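You operate a simulated robot arm through the tools that you are given. There is no shell and no other tool. Be economical: measure what you need, move in short steps, check, and stop when the job is done.

The job below is to be done with a simulated robot arm. You get a single attempt, and the scene is never put back.

Task
Put the rubber buffer from the top of the trestle table and the slotted bar from the top of the trestle table in the square tray.

The check looks at the end state, three seconds after you hand in, the way a careful person would. Anything else that was tipped, shoved, dropped, spilled or broken makes it a failure.

Robot
A 7-joint arm with a two-finger parallel gripper, fixed in place. Base frame: the origin is at the foot of the arm, x ahead of it, y to its left, z up; the work surface is at about z = 0.78. Readings come in m, degrees, newtons and seconds.
With the tool pointing down near the work surface it reaches from about 0.22 to 0.68 m from the base axis. Its first joint turns from -66.0 to 66.0 degrees. Payload 2.4 kg.
Tool frame: the origin (TCP) lies between the finger pads and is the grasp point; the fingertips stand 0.03 m ahead of it; z points along the fingers, y is the line along which they close. The gripper opens to 0.094 m. The fingers are 0.028 m wide and 0.01 m thick; the gripper's body (0.05 by 0.096 m) begins 0.055 m behind the TCP.
Orientation is that of the tool frame in the base frame, as a unit quaternion [w, x, y, z]. With the fingers straight down and closing along the base's y, the tool's x points along the base's -x, its y along +y and its z along -z.

Tools
- The arm moves only by the tool play_rows. Its argument "deltas" is a list of rows, each an object of numbers (a shift or turn left out is 0, a gripper value left out holds the last): "dx", "dy", "dz": the shift along the tool's x, y, z in m; "rx", "ry", "rz": the turn, a rotation vector about the tool's x, y, z in degrees; "grip": the opening, from 0 (shut) to 1 (fully open). In form: [{"dx": .., "dy": .., "dz": .., "rx": .., "ry": .., "rz": .., "grip": ..}, ...]. A call has 1 to 20 rows; each row shifts and turns the commanded pose from where the row before left it, along the tool's axes as they then stand. A row lasts 0.2 s, in which the tool goes at most 0.05 m and 8.6 degrees; a call with a longer step from one row to the next is refused whole, and so is a gripper value outside its range. A pose out of reach is approached as far as the arm can. The call stops where the force on the tool passes 40 N (or 10 N more than at its start, if that is more) or the arm is blocked; 0.2 s more then pass. The fingers move at their own pace (about 0.153 m/s each) and stop on an object; they squeeze with about 38 N. The grip force told is the motor's: it shows also when the fingers shut on nothing. Time passes only in rows, and 0.2 s behind the last, so rows that do not move let the fingers close. The reply holds the time, the measured pose of the TCP, the force on the tool along the base axes, the opening and the grip force, in the units named above and with some noise, and new pictures: "pictures" is both (left out), scene, wrist or none.
- Cameras (640 x 400 px; columns grow to the right, rows downward): "scene" is fixed at [0.0425, 0.4816, 1.4418]; the picture's right is [-0.70, -0.72, 0.00], its down [-0.44, 0.42, -0.79] and it looks along [0.57, -0.55, -0.61] (base axes); focal length 315 px, centre (320, 200). "wrist" rides on the gripper at [-0.037, 0, -0.058] in the tool frame; the picture's right is [0.00, -1.00, 0.00], its down [0.97, 0.00, -0.24] and it looks along [0.24, 0.00, 0.97] (tool axes); focal length 218 px, centre (320, 200).
- pixel_to_xyz(camera, pixels): there is no depth. For up to 12 entries [column, row, z] of the newest picture of that camera ("zoom" is the newest enlarged one), the place [x, y] in the base frame at which the ray of that pixel passes the height z, good to about 0.002 m. No time passes.
- zoom(camera, box): a new picture of the part [left, top, right, bottom] of that camera's present view, enlarged. No time passes.
- close_job(): hands the job in; it is judged then, once.

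Keep the steps short. Do not move on a guess: measure, check each grasp and each placing, and mend mistakes. In all there are 60 turns and 120 pictures (those below and enlarged ones count). Leave the gripper open and the arm clear of the work at the hand-in unless told otherwise, and finish with a single line.

The tools are called after ">>>" as name(argument=value, ...) on one line, values as JSON. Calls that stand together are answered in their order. play_rows: Moves the arm, as the interface text tells. Its arguments: {"type":"object","properties":{"deltas":{"type":"array"},"pictures":{"type":"string","enum":["both","scene","wrist","none"]}},"required":["deltas"]} The other tools are called the same way: pixel_to_xyz (camera, pixels) gives the place at which the rays of pixels pass given heights; zoom (camera, box) takes an enlarged picture of a part of a camera's view; close_job () hands the job in.

At the start:

```text
t: 0.0
tool_pos: [0.3549, -0.174, 1.0977]
tcp_rot: [0.0, 0.001, 1.0, 0.0]
force: [0.3, -0.1, 0.3]
width: 0.094
finger_force: 0.1
```

scene: 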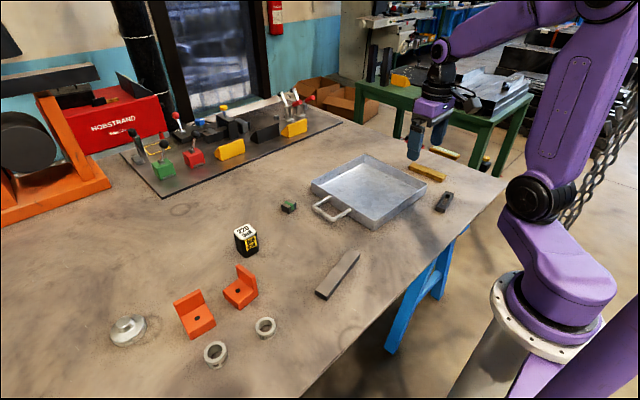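
wrist: 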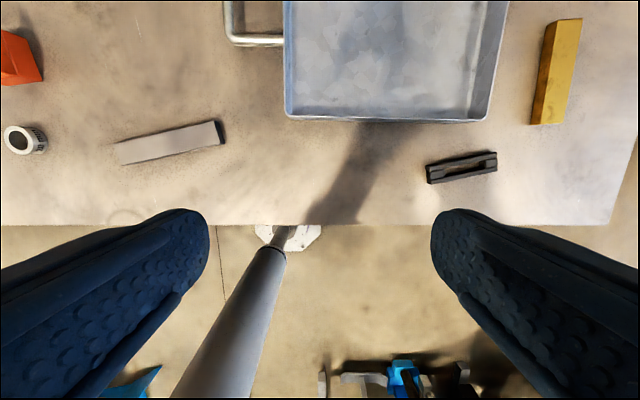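

I see a tray in the middle, a dark slotted piece near (443,202), a small green/black block at (289,207), and a grey bar at (338,274). I'll zoom in to identify them.

>>> zoom(camera="scene", box=[220, 180, 380, 300])

>>> zoom(camera="scene", box=[380, 130, 500, 220])

>>> zoom(camera="scene", box=[90, 250, 290, 380])

>>> zoom(camera="wrist", box=[380, 100, 540, 220])

>>> zoom(camera="scene", box=[110, 80, 350, 210])

```text
3.33 times, centred on (300, 240) of scene
```

zoom: 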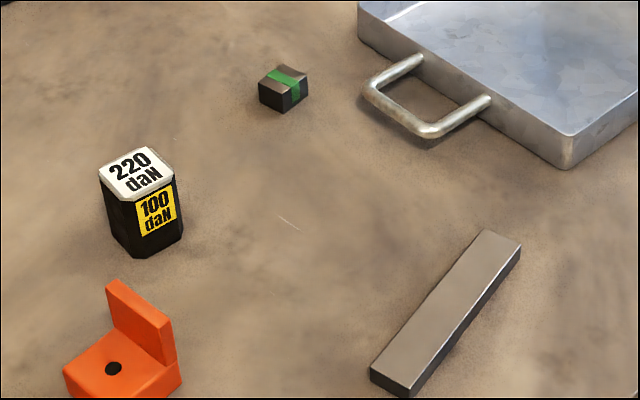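

```text
4.44 times, centred on (440, 175) of scene
```

zoom: 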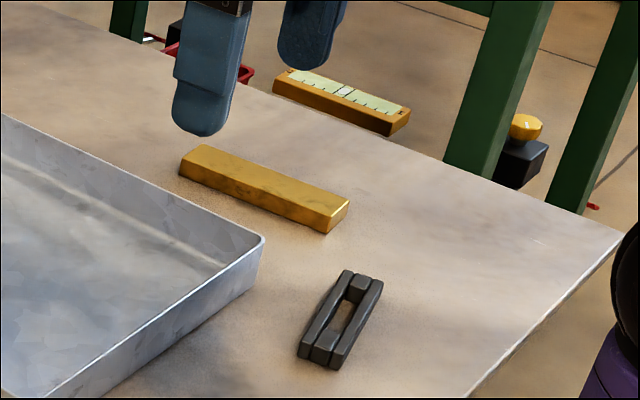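

```text
3.08 times, centred on (190, 315) of scene
```

zoom: 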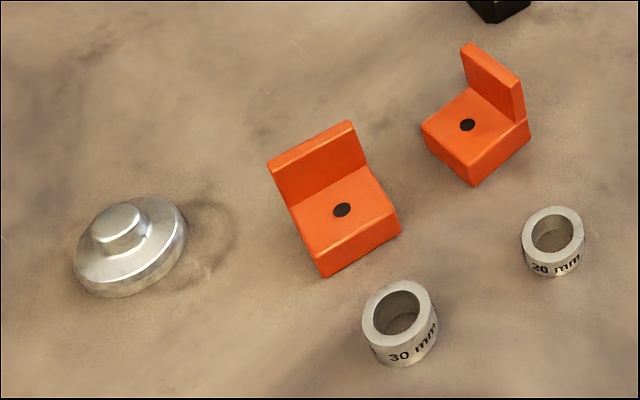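

```text
3.33 times, centred on (460, 160) of wrist
```

zoom: 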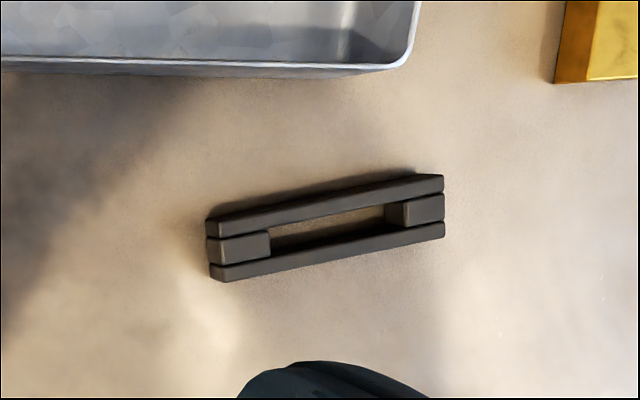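

```text
2.67 times, centred on (230, 145) of scene
```

zoom: 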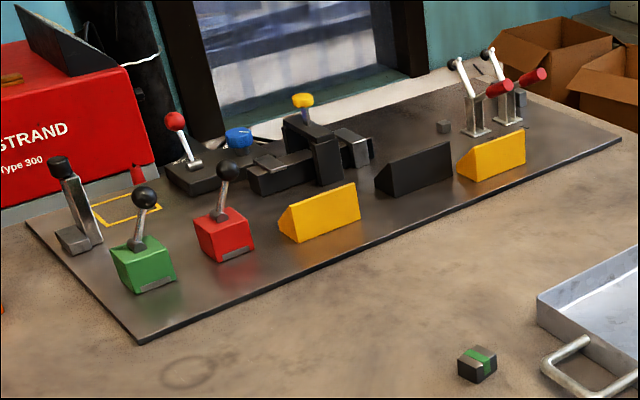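

The buffer could be the "220/100 daN" black block or the green-striped one. I'll look closer at both.

>>> zoom(camera="scene", box=[225, 215, 273, 263])

>>> zoom(camera="scene", box=[273, 195, 305, 217])

>>> zoom(camera="wrist", box=[0, 110, 60, 160])

>>> zoom(camera="scene", box=[340, 10, 540, 130])

>>> pixel_to_xyz(camera="scene", pixels=[[289, 207, 0.79], [245, 232, 0.83], [247, 256, 0.78], [369, 154, 0.82], [310, 183, 0.82], [428, 184, 0.82], [372, 229, 0.78], [312, 208, 0.79], [128, 320, 0.82]])

>>> pixel_to_xyz(camera="wrist", pixels=[[427, 174, 0.79], [496, 160, 0.79], [461, 167, 0.79], [15, 138, 0.83], [285, 118, 0.82], [488, 120, 0.82], [541, 110, 0.78], [231, 40, 0.8]])

```text
8.33 times, centred on (249, 239) of scene
```

zoom: 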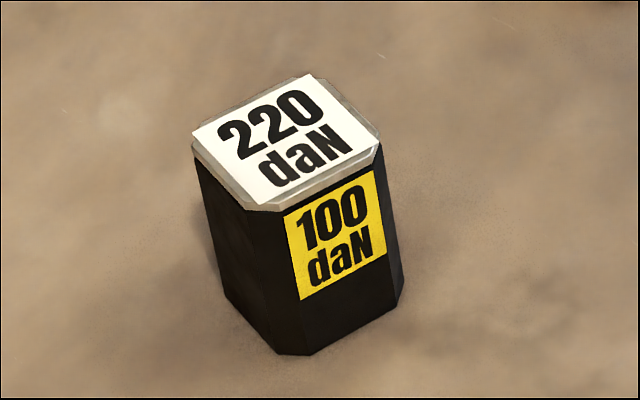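

```text
16.00 times, centred on (289, 206) of scene
```

zoom: 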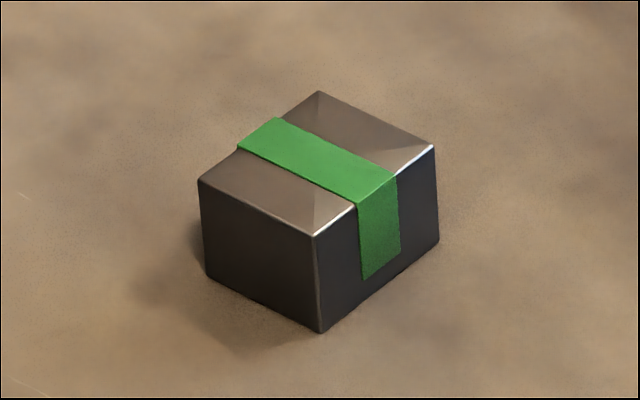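

```text
8.00 times, centred on (30, 135) of wrist
```

zoom: 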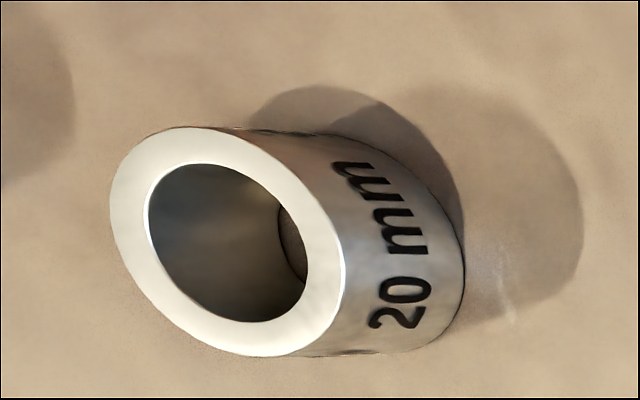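

```text
3.20 times, centred on (440, 70) of scene
```

zoom: 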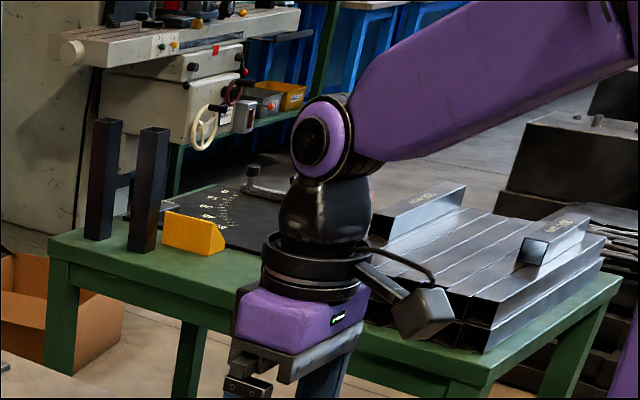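

```text
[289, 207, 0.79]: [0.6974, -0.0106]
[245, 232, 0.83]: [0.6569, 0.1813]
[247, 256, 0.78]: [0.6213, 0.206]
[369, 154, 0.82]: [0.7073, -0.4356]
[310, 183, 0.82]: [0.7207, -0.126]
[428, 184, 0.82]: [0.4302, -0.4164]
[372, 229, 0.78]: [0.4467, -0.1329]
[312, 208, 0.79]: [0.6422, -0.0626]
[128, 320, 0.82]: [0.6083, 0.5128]
```

```text
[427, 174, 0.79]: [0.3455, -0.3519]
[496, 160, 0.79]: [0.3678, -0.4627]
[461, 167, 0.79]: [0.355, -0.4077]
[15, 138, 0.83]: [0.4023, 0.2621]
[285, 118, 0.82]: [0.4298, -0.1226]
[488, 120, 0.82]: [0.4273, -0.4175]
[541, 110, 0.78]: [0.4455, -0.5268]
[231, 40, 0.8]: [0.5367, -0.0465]
```

The black octagonal block with steel end plate and load ratings (compression/shear in daN) is a rubber buffer. The green-striped item is only a small steel-like cube. The slotted bar lies around (0.355, -0.408), with its long axis about 11° off base y. I'll go above the bar and turn to close across it, and measure the buffer's height from its edges in the meantime.

>>> pixel_to_xyz(camera="scene", pixels=[[237.6, 251.6, 0.78], [233.8, 233.6, 0.83], [233.8, 233.6, 0.84], [233.8, 233.6, 0.82], [258.6, 251, 0.78], [256.2, 231.2, 0.83], [256.2, 231.2, 0.84], [247, 224, 0.83], [240.6, 240, 0.83], [244.8, 240, 0.83], [243.6, 257.4, 0.78], [247.8, 257.6, 0.78]])

>>> play_rows(deltas=[{"dy": -0.047, "grip": 1}, {"dy": -0.047}, {"dy": -0.047}, {"dy": -0.047}, {"dy": -0.046}, {"rz": 7.86, "dz": 0.01}, {"rz": 7.86, "dz": 0.01}, {"rz": 7.86, "dz": 0.01}, {"rz": 7.86, "dz": 0.01}, {"rz": 7.86, "dz": 0.01}, {"rz": 7.86, "dz": 0.01}, {"rz": 7.86, "dz": 0.01}, {"rz": 7.86, "dz": 0.01}, {"rz": 7.86, "dz": 0.01}, {"rz": 7.86, "dz": 0.01}, {}])

```text
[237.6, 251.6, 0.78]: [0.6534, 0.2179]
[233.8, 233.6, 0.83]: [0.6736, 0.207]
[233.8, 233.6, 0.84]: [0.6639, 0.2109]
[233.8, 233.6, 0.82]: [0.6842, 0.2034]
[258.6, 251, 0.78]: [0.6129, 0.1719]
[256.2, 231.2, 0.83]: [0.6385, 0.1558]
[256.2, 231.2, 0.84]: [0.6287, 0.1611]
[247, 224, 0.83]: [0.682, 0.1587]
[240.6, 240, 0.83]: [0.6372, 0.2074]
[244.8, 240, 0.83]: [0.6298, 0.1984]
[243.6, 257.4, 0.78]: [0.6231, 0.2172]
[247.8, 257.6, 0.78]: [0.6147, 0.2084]
```

```text
t: 3.4
tool_pos: [0.3553, -0.4082, 0.9978]
tcp_rot: [0.0, 0.633, 0.774, 0.0]
force: [0.3, 0.4, 0.3]
width: 0.0938
finger_force: 0.1
```

scene: 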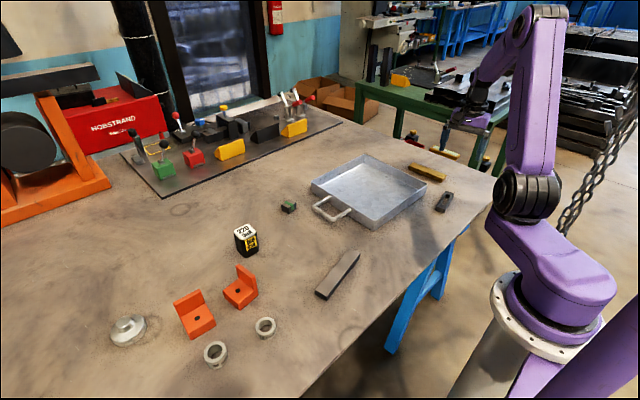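
wrist: 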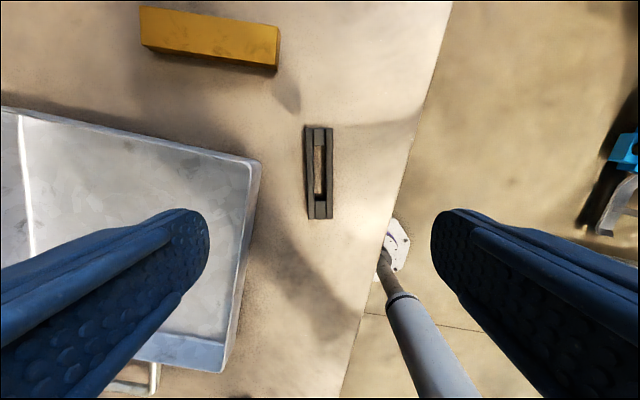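

The bar appears at around (319,172) and is nearly aligned with the fingers. I'll zoom in for precision.

>>> zoom(camera="wrist", box=[270, 110, 370, 235])

>>> pixel_to_xyz(camera="wrist", pixels=[[306, 126, 0.8], [332, 127, 0.8], [309, 219, 0.8], [333, 218, 0.8], [319, 172, 0.8], [257, 165, 0.82], [306, 126, 0.79], [333, 218, 0.79]])

>>> zoom(camera="scene", box=[425, 180, 465, 220])

```text
3.20 times, centred on (320, 172) of wrist
```

zoom: 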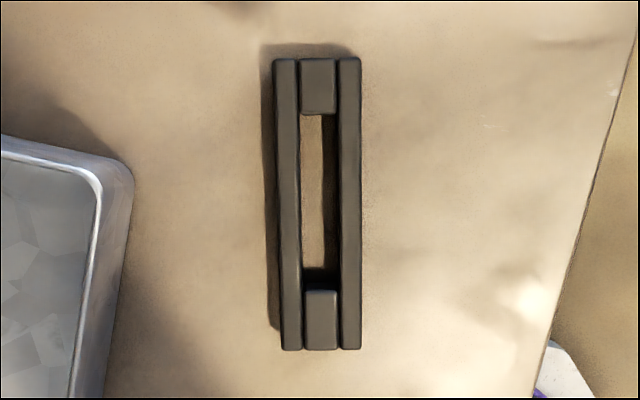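

```text
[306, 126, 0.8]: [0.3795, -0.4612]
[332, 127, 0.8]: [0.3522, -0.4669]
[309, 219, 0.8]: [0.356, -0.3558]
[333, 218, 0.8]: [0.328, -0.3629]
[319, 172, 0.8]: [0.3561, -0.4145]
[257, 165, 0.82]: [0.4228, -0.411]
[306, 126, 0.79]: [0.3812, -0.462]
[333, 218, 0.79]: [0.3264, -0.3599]
```

```text
10.00 times, centred on (445, 200) of scene
```

zoom: 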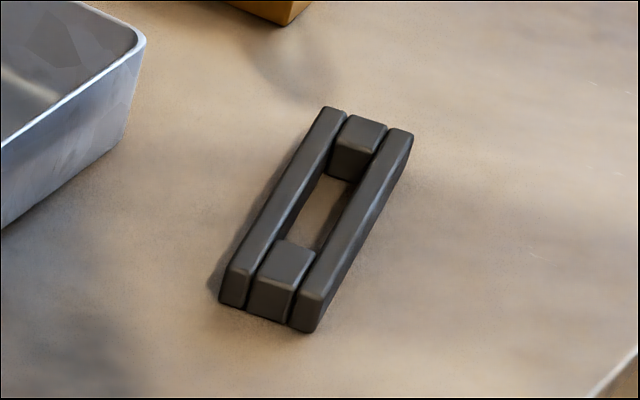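

The bar is ~28 mm wide and ~105 mm long, centred at (0.354, -0.412), with its axis ~12.7° off y. I'll make a small correction, narrow the gripper, descend partway and look.

>>> play_rows(deltas=[{"dx": -0.0037, "dy": -0.002, "rz": -1.2, "grip": 0.65}, {"dz": 0.04}, {"dz": 0.04}, {"dz": 0.04}, {}])

>>> zoom(camera="wrist", box=[160, 50, 480, 290])

```text
t: 4.6
tool_pos: [0.3535, -0.412, 0.8764]
tcp_rot: [0.0, 0.625, 0.78, -0.001]
force: [-0.4, -0.6, 0.2]
width: 0.0609
finger_force: 0.1
```

scene: 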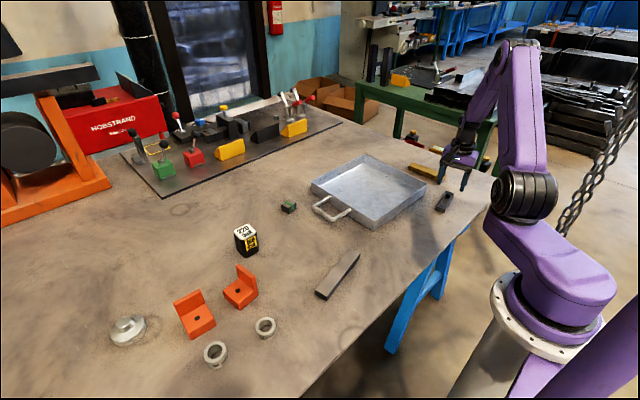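
wrist: 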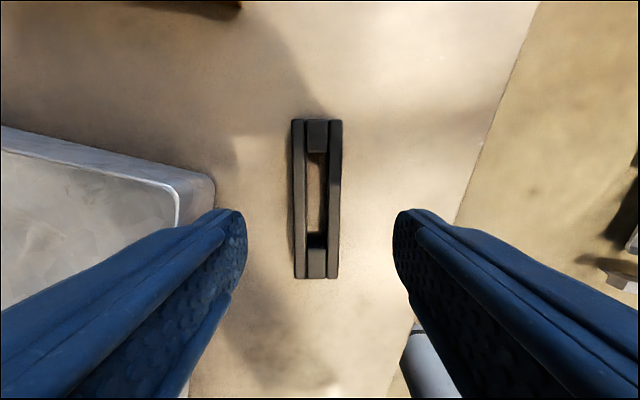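

```text
1.67 times, centred on (320, 170) of wrist
```

zoom: 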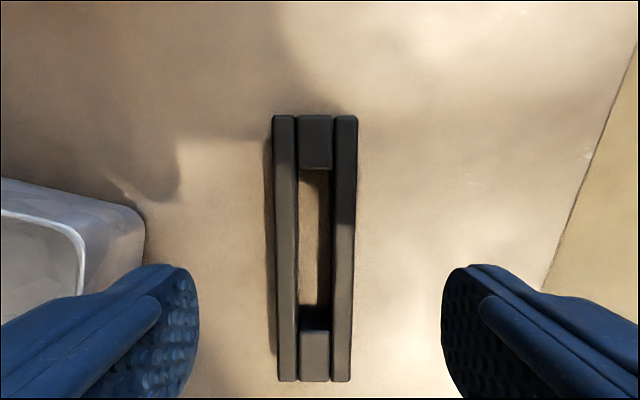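

The bar is centred to within ~1.5 mm. I'll nudge, descend to TCP z ≈ 0.815 and close.

>>> play_rows(deltas=[{"dy": 0.0015, "dz": 0.03}, {"dz": 0.021}, {"dz": 0.01}, {}], pictures="wrist")

```text
t: 5.6
tool_pos: [0.3564, -0.4123, 0.8157]
tcp_rot: [0.001, 0.626, 0.78, 0.0]
force: [0.8, 0.2, 0.5]
width: 0.061
finger_force: 0.0
```

wrist: 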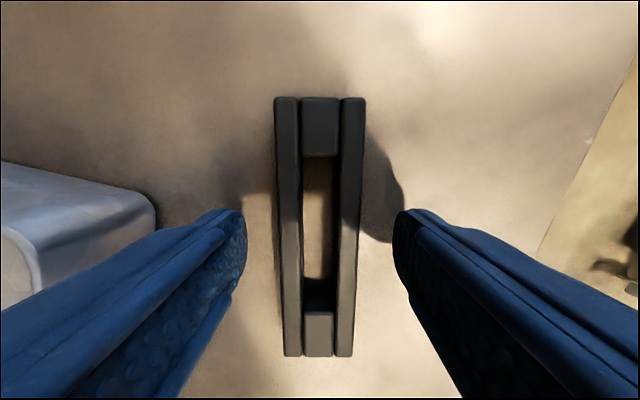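

The bar sits centrally between the fingers. I'll close now.

>>> play_rows(deltas=[{"grip": 0.3}, {"grip": 0.15}, {"grip": 0}, {}, {}], pictures="wrist")

```text
t: 6.8
tool_pos: [0.3542, -0.4114, 0.8174]
tcp_rot: [0.0, 0.625, 0.781, 0.0]
force: [-0.1, 0.2, -0.5]
width: 0.0316
finger_force: 38.0
```

wrist: 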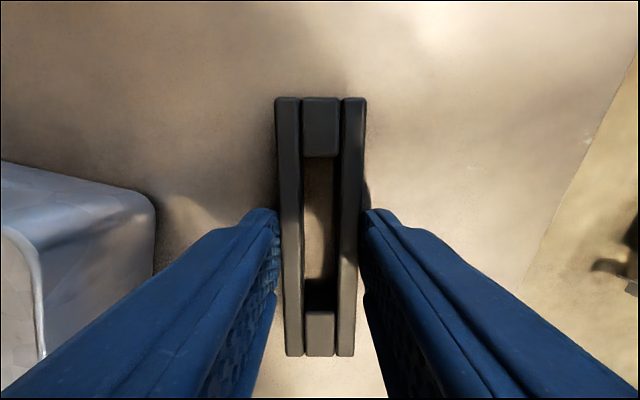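

It is held at 31.6 mm with 38 N. I'll lift straight up.

>>> play_rows(deltas=[{"dz": -0.01}, {"dz": -0.02}, {"dz": -0.03}, {"dz": -0.04}, {"dz": -0.03}, {}])

```text
t: 8.2
tool_pos: [0.3555, -0.4118, 0.9479]
tcp_rot: [0.0, 0.625, 0.78, 0.0]
force: [-0.8, 0.0, -3.1]
width: 0.0317
finger_force: 38.2
```

scene: 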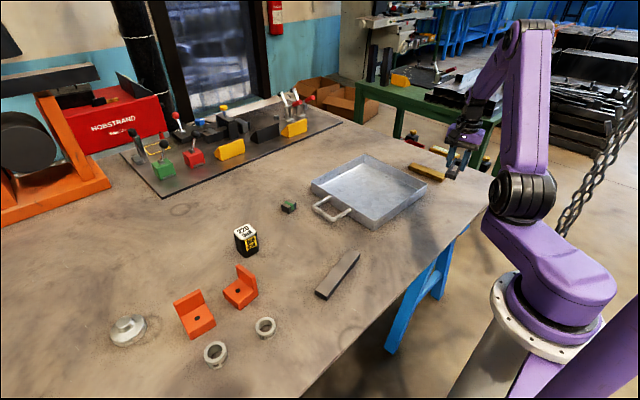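
wrist: 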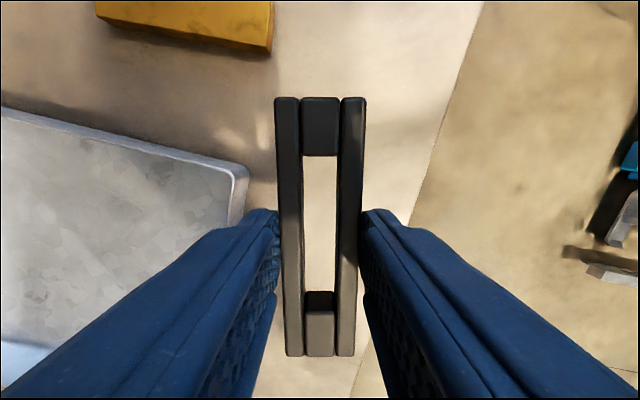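

The bar is held firmly. I'll carry it over the tray to about (0.505, -0.33).

>>> play_rows(deltas=[{"dx": 0.0113, "dy": 0.041}, {"dx": 0.0113, "dy": 0.041}, {"dx": 0.0113, "dy": 0.041}, {"dx": 0.0113, "dy": 0.041}, {}])

```text
t: 9.4
tool_pos: [0.5047, -0.3312, 0.9459]
tcp_rot: [0.0, 0.626, 0.78, 0.0]
force: [0.3, 1.1, -3.1]
width: 0.0315
finger_force: 38.1
```

scene: 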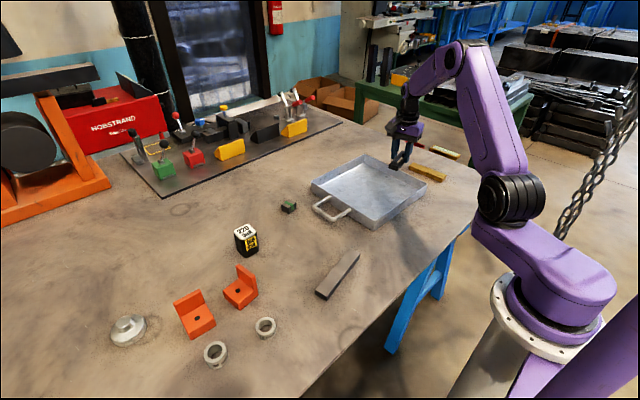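
wrist: 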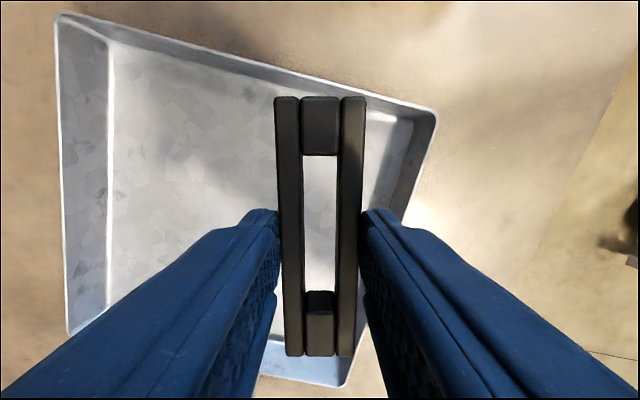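

The bar is over the tray. I'll lower it towards the floor, slowly at the end.

>>> play_rows(deltas=[{"dz": 0.04}, {"dz": 0.04}, {"dz": 0.025}, {"dz": 0.01}, {}])

```text
t: 10.6
tool_pos: [0.5042, -0.3328, 0.8314]
tcp_rot: [0.0, 0.626, 0.78, -0.001]
force: [-0.2, -0.5, -2.8]
width: 0.0314
finger_force: 37.5
```

scene: 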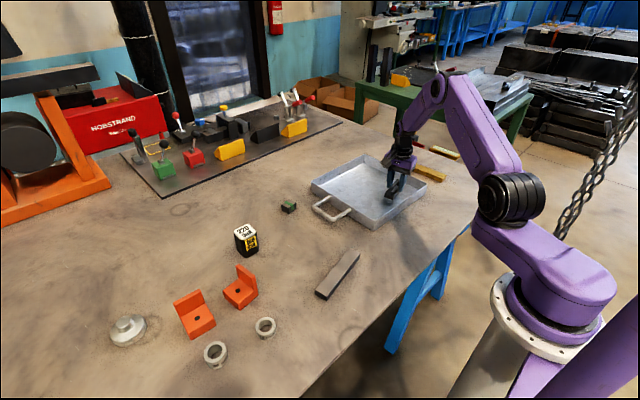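
wrist: 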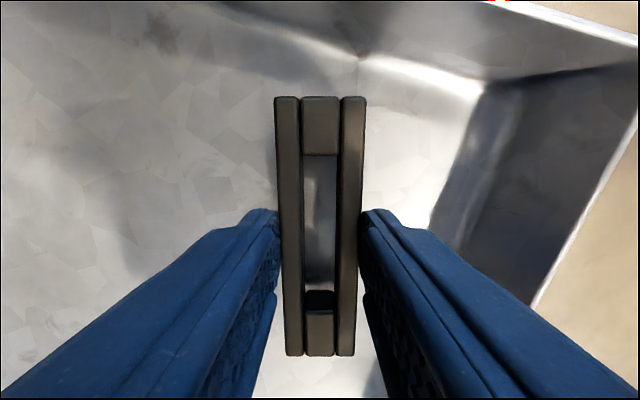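

I'll creep down in 3 mm steps and watch the force for contact.

>>> play_rows(deltas=[{"dz": 0.003}, {"dz": 0.003}, {"dz": 0.002}, {}], pictures="none")

```text
t: 11.6
tool_pos: [0.5047, -0.333, 0.8239]
tcp_rot: [0.0, 0.625, 0.781, 0.0]
force: [-0.2, 0.2, -3.8]
width: 0.0313
finger_force: 37.7
```

>>> play_rows(deltas=[{"dz": 0.002}, {}, {"dz": 0.0015}, {}], pictures="none")

```text
t: 12.6
tool_pos: [0.5053, -0.3318, 0.8203]
tcp_rot: [0.0, 0.625, 0.781, 0.0]
force: [-4.0, 2.3, 10.8]
width: 0.0315
finger_force: 37.6
```

The bar has touched the floor (10.8 N upward). I'll release it and rise.

>>> play_rows(deltas=[{"dz": -0.001, "grip": 0.4}, {"grip": 0.6}, {"grip": 0.65}, {"dz": -0.02}, {"dz": -0.04}, {"dz": -0.04}, {"dz": -0.04}, {"dz": -0.04}, {}])

```text
t: 14.6
tool_pos: [0.505, -0.3306, 1.0003]
tcp_rot: [0.001, 0.625, 0.78, 0.0]
force: [0.1, 0.0, -0.6]
width: 0.0609
finger_force: 0.1
```

scene: 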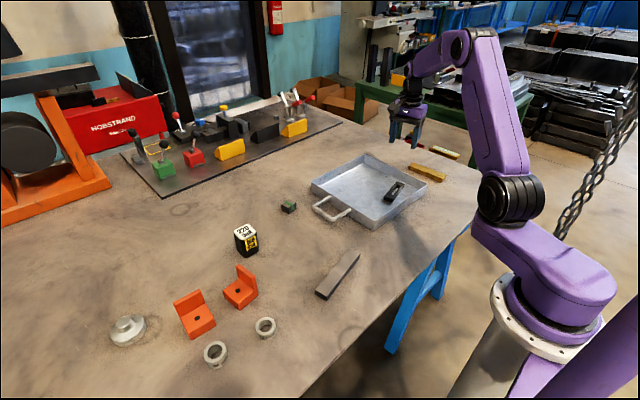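
wrist: 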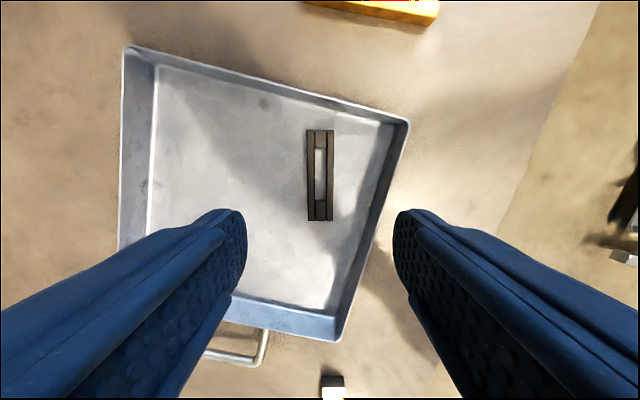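

The bar lies flat in the tray. Next is the buffer at ≈(0.637, 0.187), top at z ≈ 0.855. I'll turn back to closing along y and fly across at z = 1.0, stopping short for a look.

>>> play_rows(deltas=[{"rz": -8.6, "grip": 1}, {"rz": -8.6}, {"rz": -8.6}, {"rz": -8.6}, {"rz": -8.6}, {"rz": -8.6}, {"rz": -8.6}, {"rz": -8.6}, {"rz": -8.6}, {"dx": -0.005, "dy": 0.047}, {"dx": -0.005, "dy": 0.047}, {"dx": -0.005, "dy": 0.047}, {"dx": -0.009, "dy": 0.047}, {"dx": -0.009, "dy": 0.047}, {"dx": -0.009, "dy": 0.047}, {"dx": -0.009, "dy": 0.047}, {"dx": -0.009, "dy": 0.047}, {"dx": -0.009, "dy": 0.047}, {"dx": -0.009, "dy": 0.047}, {"dx": -0.009, "dy": 0.047}])

```text
t: 18.8
tool_pos: [0.591, 0.1845, 1.0024]
tcp_rot: [0.0, 0.001, 1.0, 0.0]
force: [0.0, -0.4, -1.0]
width: 0.0941
finger_force: 0.0
```

scene: 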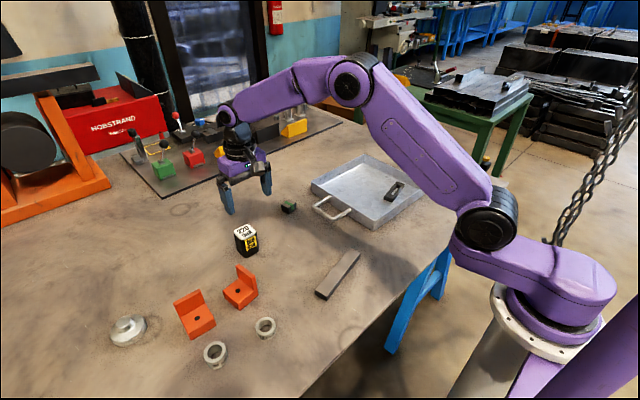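
wrist: 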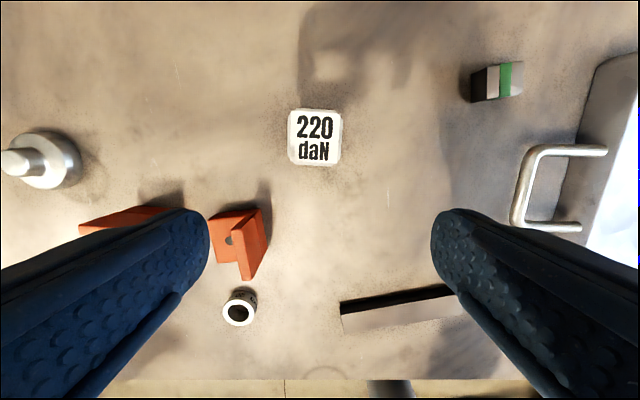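

>>> zoom(camera="wrist", box=[275, 90, 355, 180])

>>> pixel_to_xyz(camera="wrist", pixels=[[289, 137, 0.855], [341, 137, 0.855], [315, 109, 0.855], [315, 166, 0.855], [315, 137, 0.855], [315, 137, 0.84], [315, 109, 0.83], [315, 166, 0.83]])

>>> zoom(camera="scene", box=[220, 215, 280, 265])

```text
4.44 times, centred on (315, 135) of wrist
```

zoom: 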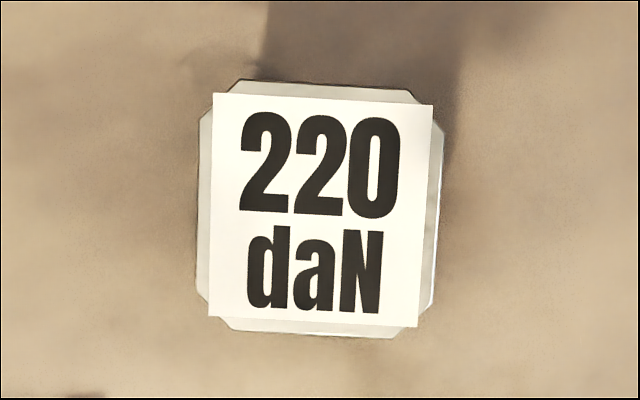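

```text
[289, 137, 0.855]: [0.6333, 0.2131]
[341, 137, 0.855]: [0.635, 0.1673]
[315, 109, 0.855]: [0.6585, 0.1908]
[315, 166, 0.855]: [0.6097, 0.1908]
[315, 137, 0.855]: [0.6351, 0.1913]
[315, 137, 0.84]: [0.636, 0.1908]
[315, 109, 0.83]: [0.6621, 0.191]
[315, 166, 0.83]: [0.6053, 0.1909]
```

```text
8.00 times, centred on (250, 240) of scene
```

zoom: 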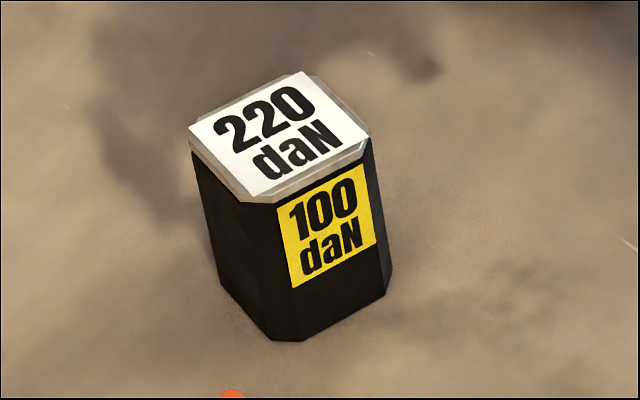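

The buffer is centred at (0.635, 0.1905), 46–49 mm across, tilted ~3°. I'll align above it and descend to tips just above its top.

>>> play_rows(deltas=[{"dx": -0.022, "dy": 0.003}, {"dx": -0.022, "dy": 0.003}, {"rz": 3}, {"dz": 0.04}, {"dz": 0.04}, {}])

```text
t: 20.2
tool_pos: [0.6354, 0.1917, 0.9208]
tcp_rot: [0.0, 0.026, 1.0, 0.0]
force: [0.1, 0.3, 0.1]
width: 0.0939
finger_force: 0.1
```

scene: 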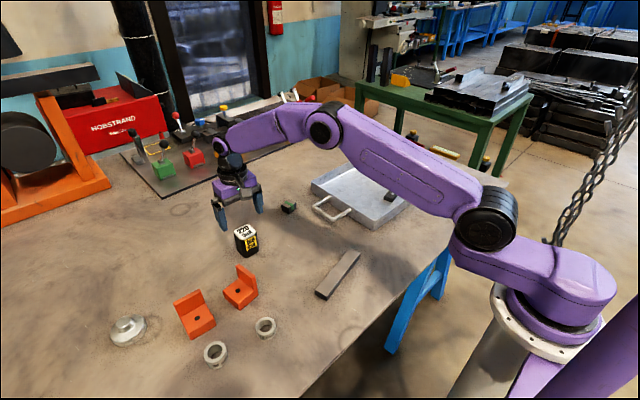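
wrist: 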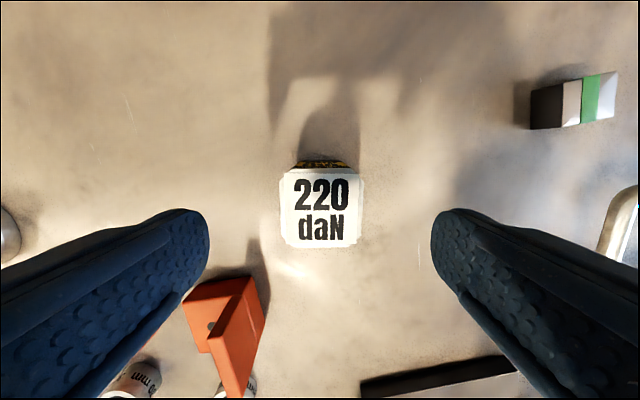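

Buffer at (320,205) is centred. The orange bracket is near the left finger, so I'll check its clearance.

>>> pixel_to_xyz(camera="wrist", pixels=[[185, 292, 0.78], [248, 275, 0.84], [248, 275, 0.8], [281, 205, 0.855], [361, 205, 0.855], [320, 168, 0.855], [320, 247, 0.855]])

```text
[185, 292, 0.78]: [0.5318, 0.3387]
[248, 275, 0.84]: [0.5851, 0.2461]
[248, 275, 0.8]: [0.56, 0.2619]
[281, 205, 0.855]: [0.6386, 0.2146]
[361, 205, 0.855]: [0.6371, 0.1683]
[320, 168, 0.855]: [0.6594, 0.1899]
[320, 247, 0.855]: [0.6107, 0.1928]
```

The bracket stays at x ≤ 0.585 and the finger at x ≥ 0.62, so it's clear. I'll narrow to 75 mm and descend to z ≈ 0.826.

>>> play_rows(deltas=[{"grip": 0.8}, {"dz": 0.03}, {"dz": 0.03}, {"dz": 0.025}, {"dz": 0.01}, {}])

```text
t: 21.6
tool_pos: [0.6359, 0.1913, 0.8272]
tcp_rot: [-0.001, 0.026, 1.0, -0.001]
force: [0.3, 0.4, -0.5]
width: 0.0754
finger_force: 0.1
```

scene: 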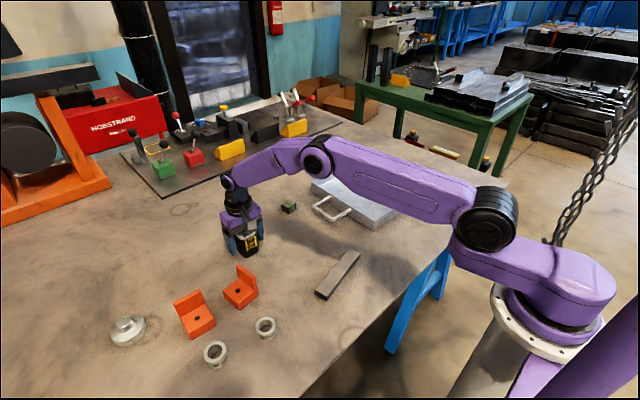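
wrist: 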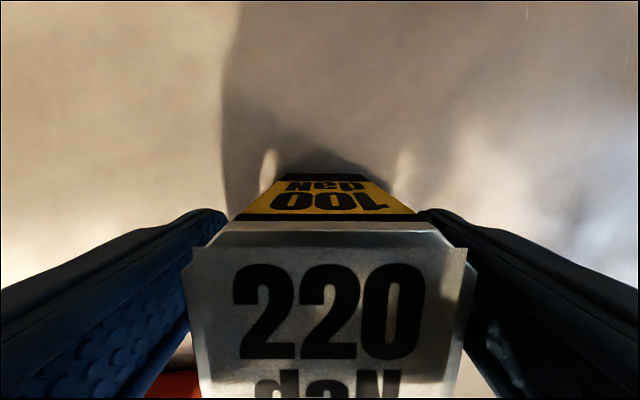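

The buffer is between the fingers. I'll close.

>>> play_rows(deltas=[{"grip": 0.55}, {"grip": 0.4}, {"grip": 0.2}, {"grip": 0}, {}], pictures="wrist")

```text
t: 22.8
tool_pos: [0.6363, 0.1921, 0.8263]
tcp_rot: [-0.001, 0.026, 1.0, 0.0]
force: [0.2, -1.8, 0.2]
width: 0.0543
finger_force: 37.8
```

wrist: 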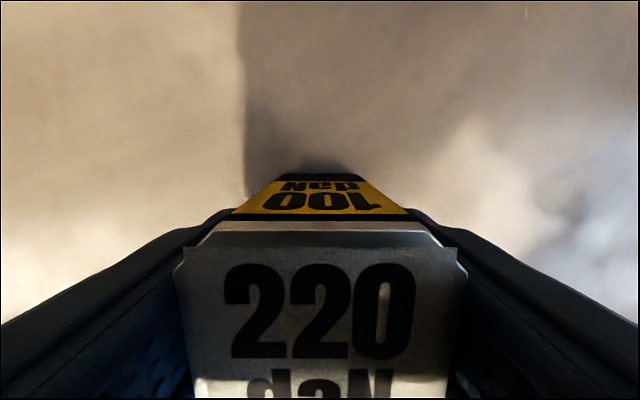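

It is gripped at 54 mm. I'll lift gently.

>>> play_rows(deltas=[{"dz": -0.01}, {"dz": -0.02}, {"dz": -0.03}, {"dz": -0.04}, {"dz": -0.02}, {}])

```text
t: 24.2
tool_pos: [0.6357, 0.1911, 0.9445]
tcp_rot: [0.001, 0.026, 1.0, 0.0]
force: [0.1, -0.7, -1.5]
width: 0.054
finger_force: 38.5
```

scene: 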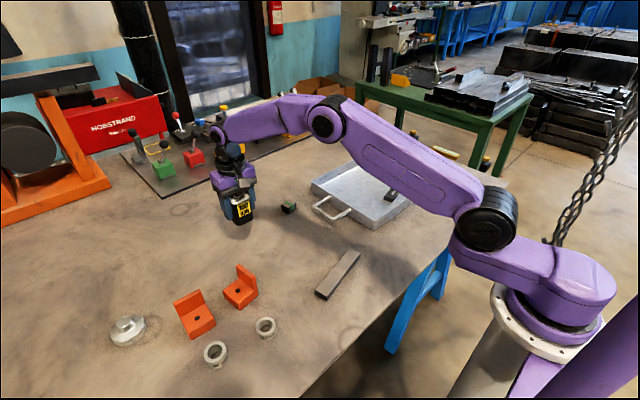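
wrist: 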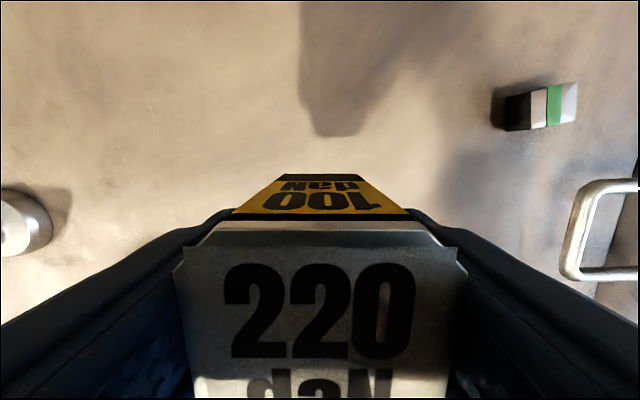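

It is held. I'll carry it over the handle side into the tray to about (0.57, -0.21).

>>> play_rows(deltas=[{"dx": 0.0045, "dy": -0.02}, {"dx": 0.0045, "dy": -0.0427}, {"dx": 0.0045, "dy": -0.0427}, {"dx": 0.0045, "dy": -0.0427}, {"dx": 0.0045, "dy": -0.0427}, {"dx": 0.0045, "dy": -0.0427}, {"dx": 0.0045, "dy": -0.0427}, {"dx": 0.0045, "dy": -0.0427}, {"dx": 0.0045, "dy": -0.0427}, {"dx": 0.0045, "dy": -0.0427}, {}])

```text
t: 26.6
tool_pos: [0.57, -0.2108, 0.9464]
tcp_rot: [0.0, 0.026, 1.0, 0.001]
force: [-0.2, -0.3, -1.7]
width: 0.054
finger_force: 37.7
```

scene: 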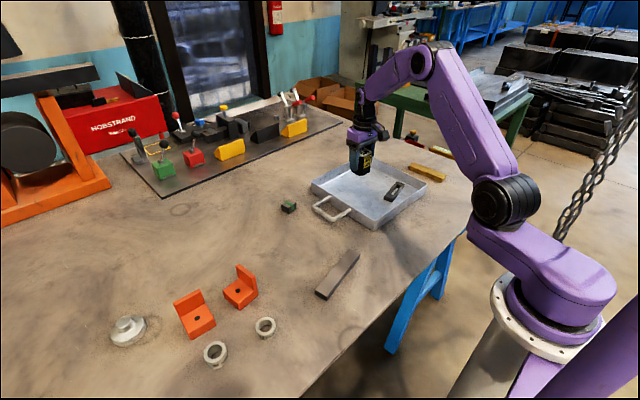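
wrist: 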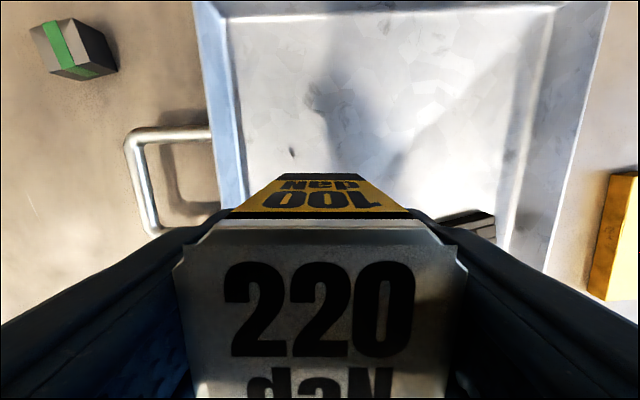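

It is over the tray's open area. I'll lower to just above the expected contact at z ≈ 0.830.

>>> play_rows(deltas=[{"dz": 0.04}, {"dz": 0.04}, {"dz": 0.02}, {"dz": 0.008}, {}])

>>> play_rows(deltas=[{"dz": 0.003}, {"dz": 0.002}, {}], pictures="none")

```text
t: 27.8
tool_pos: [0.5696, -0.2101, 0.8383]
tcp_rot: [0.0, 0.026, 1.0, 0.0]
force: [-0.3, 0.5, -2.6]
width: 0.054
finger_force: 38.3
```

scene: 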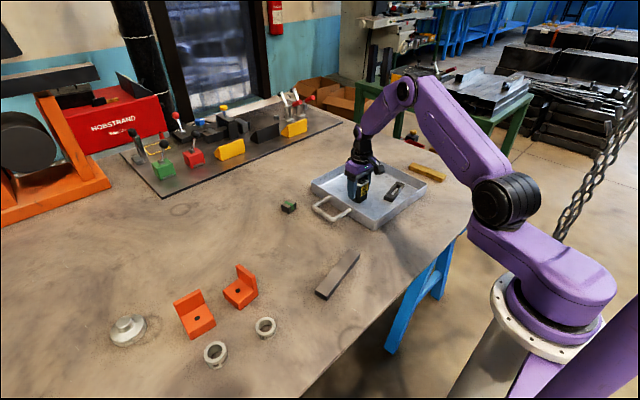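
wrist: 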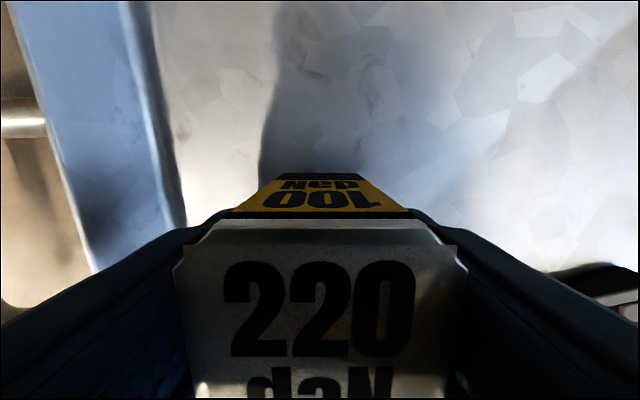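

```text
t: 28.6
tool_pos: [0.5696, -0.2098, 0.8339]
tcp_rot: [0.0, 0.027, 1.0, 0.0]
force: [0.2, 0.1, -3.0]
width: 0.054
finger_force: 37.9
```

No contact yet, so I'll creep further.

>>> play_rows(deltas=[{"dz": 0.0015}, {}, {"dz": 0.001}, {}], pictures="none")

```text
t: 29.6
tool_pos: [0.5696, -0.2112, 0.8295]
tcp_rot: [0.0, 0.026, 1.0, 0.0]
force: [-2.0, 0.3, 0.9]
width: 0.0541
finger_force: 37.6
```

The force rose from -3 to +0.9 N, so it is just touching. One tiny step more, then I'll release to 75 mm and rise.

>>> play_rows(deltas=[{"dz": 0.0006}, {}, {"grip": 0.65}, {"grip": 0.75}, {"grip": 0.8}, {}, {"dz": -0.02}, {"dz": -0.04}, {"dz": -0.04}, {"dz": -0.04}, {"dz": -0.04}, {}])

```text
t: 32.2
tool_pos: [0.5705, -0.2108, 1.0096]
tcp_rot: [0.001, 0.026, 1.0, 0.0]
force: [-0.2, 0.2, 0.1]
width: 0.0751
finger_force: 0.0
```

scene: 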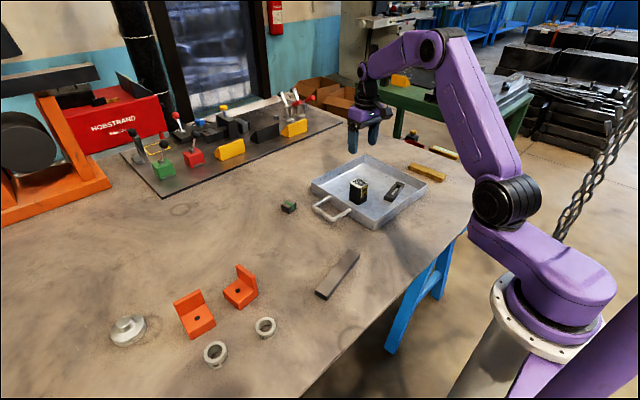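
wrist: 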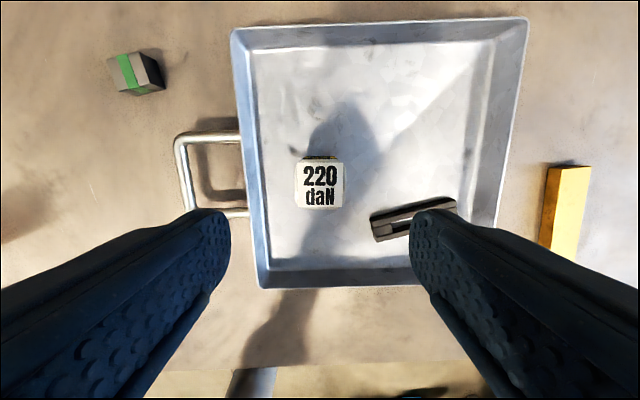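

Both items stand in the tray and everything else is where it was. I'll raise and draw the arm back, opening the gripper fully, and check once more.

>>> play_rows(deltas=[{"dz": -0.04, "grip": 1}, {"dz": -0.04}, {"dx": 0.04}, {"dx": 0.04}, {"dx": 0.04}, {"dx": 0.04}, {"dx": 0.04}, {}], pictures="wrist")

>>> zoom(camera="scene", box=[270, 130, 470, 255])

```text
t: 34.0
tool_pos: [0.3702, -0.1982, 1.0889]
tcp_rot: [0.0, 0.026, 1.0, 0.0]
force: [-0.6, 0.6, -0.1]
width: 0.094
finger_force: 0.0
```

wrist: 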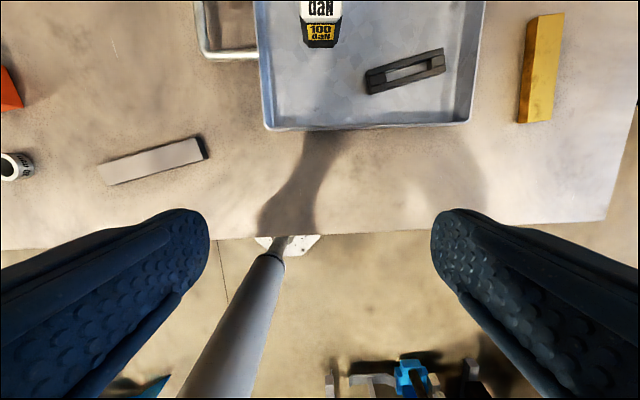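

```text
3.20 times, centred on (370, 192) of scene
```

zoom: 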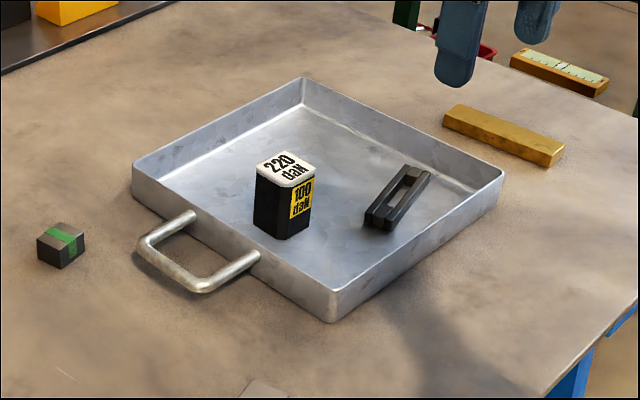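

Both pieces rest in the tray, the arm is clear and the gripper is open, so I'm handing in.

>>> close_job()

```text
The job is handed in.
```

The slotted bar and the rubber buffer (I took this to be the black block marked 220/100 daN) are both in the square tray, nothing else was moved, and the job is handed in.
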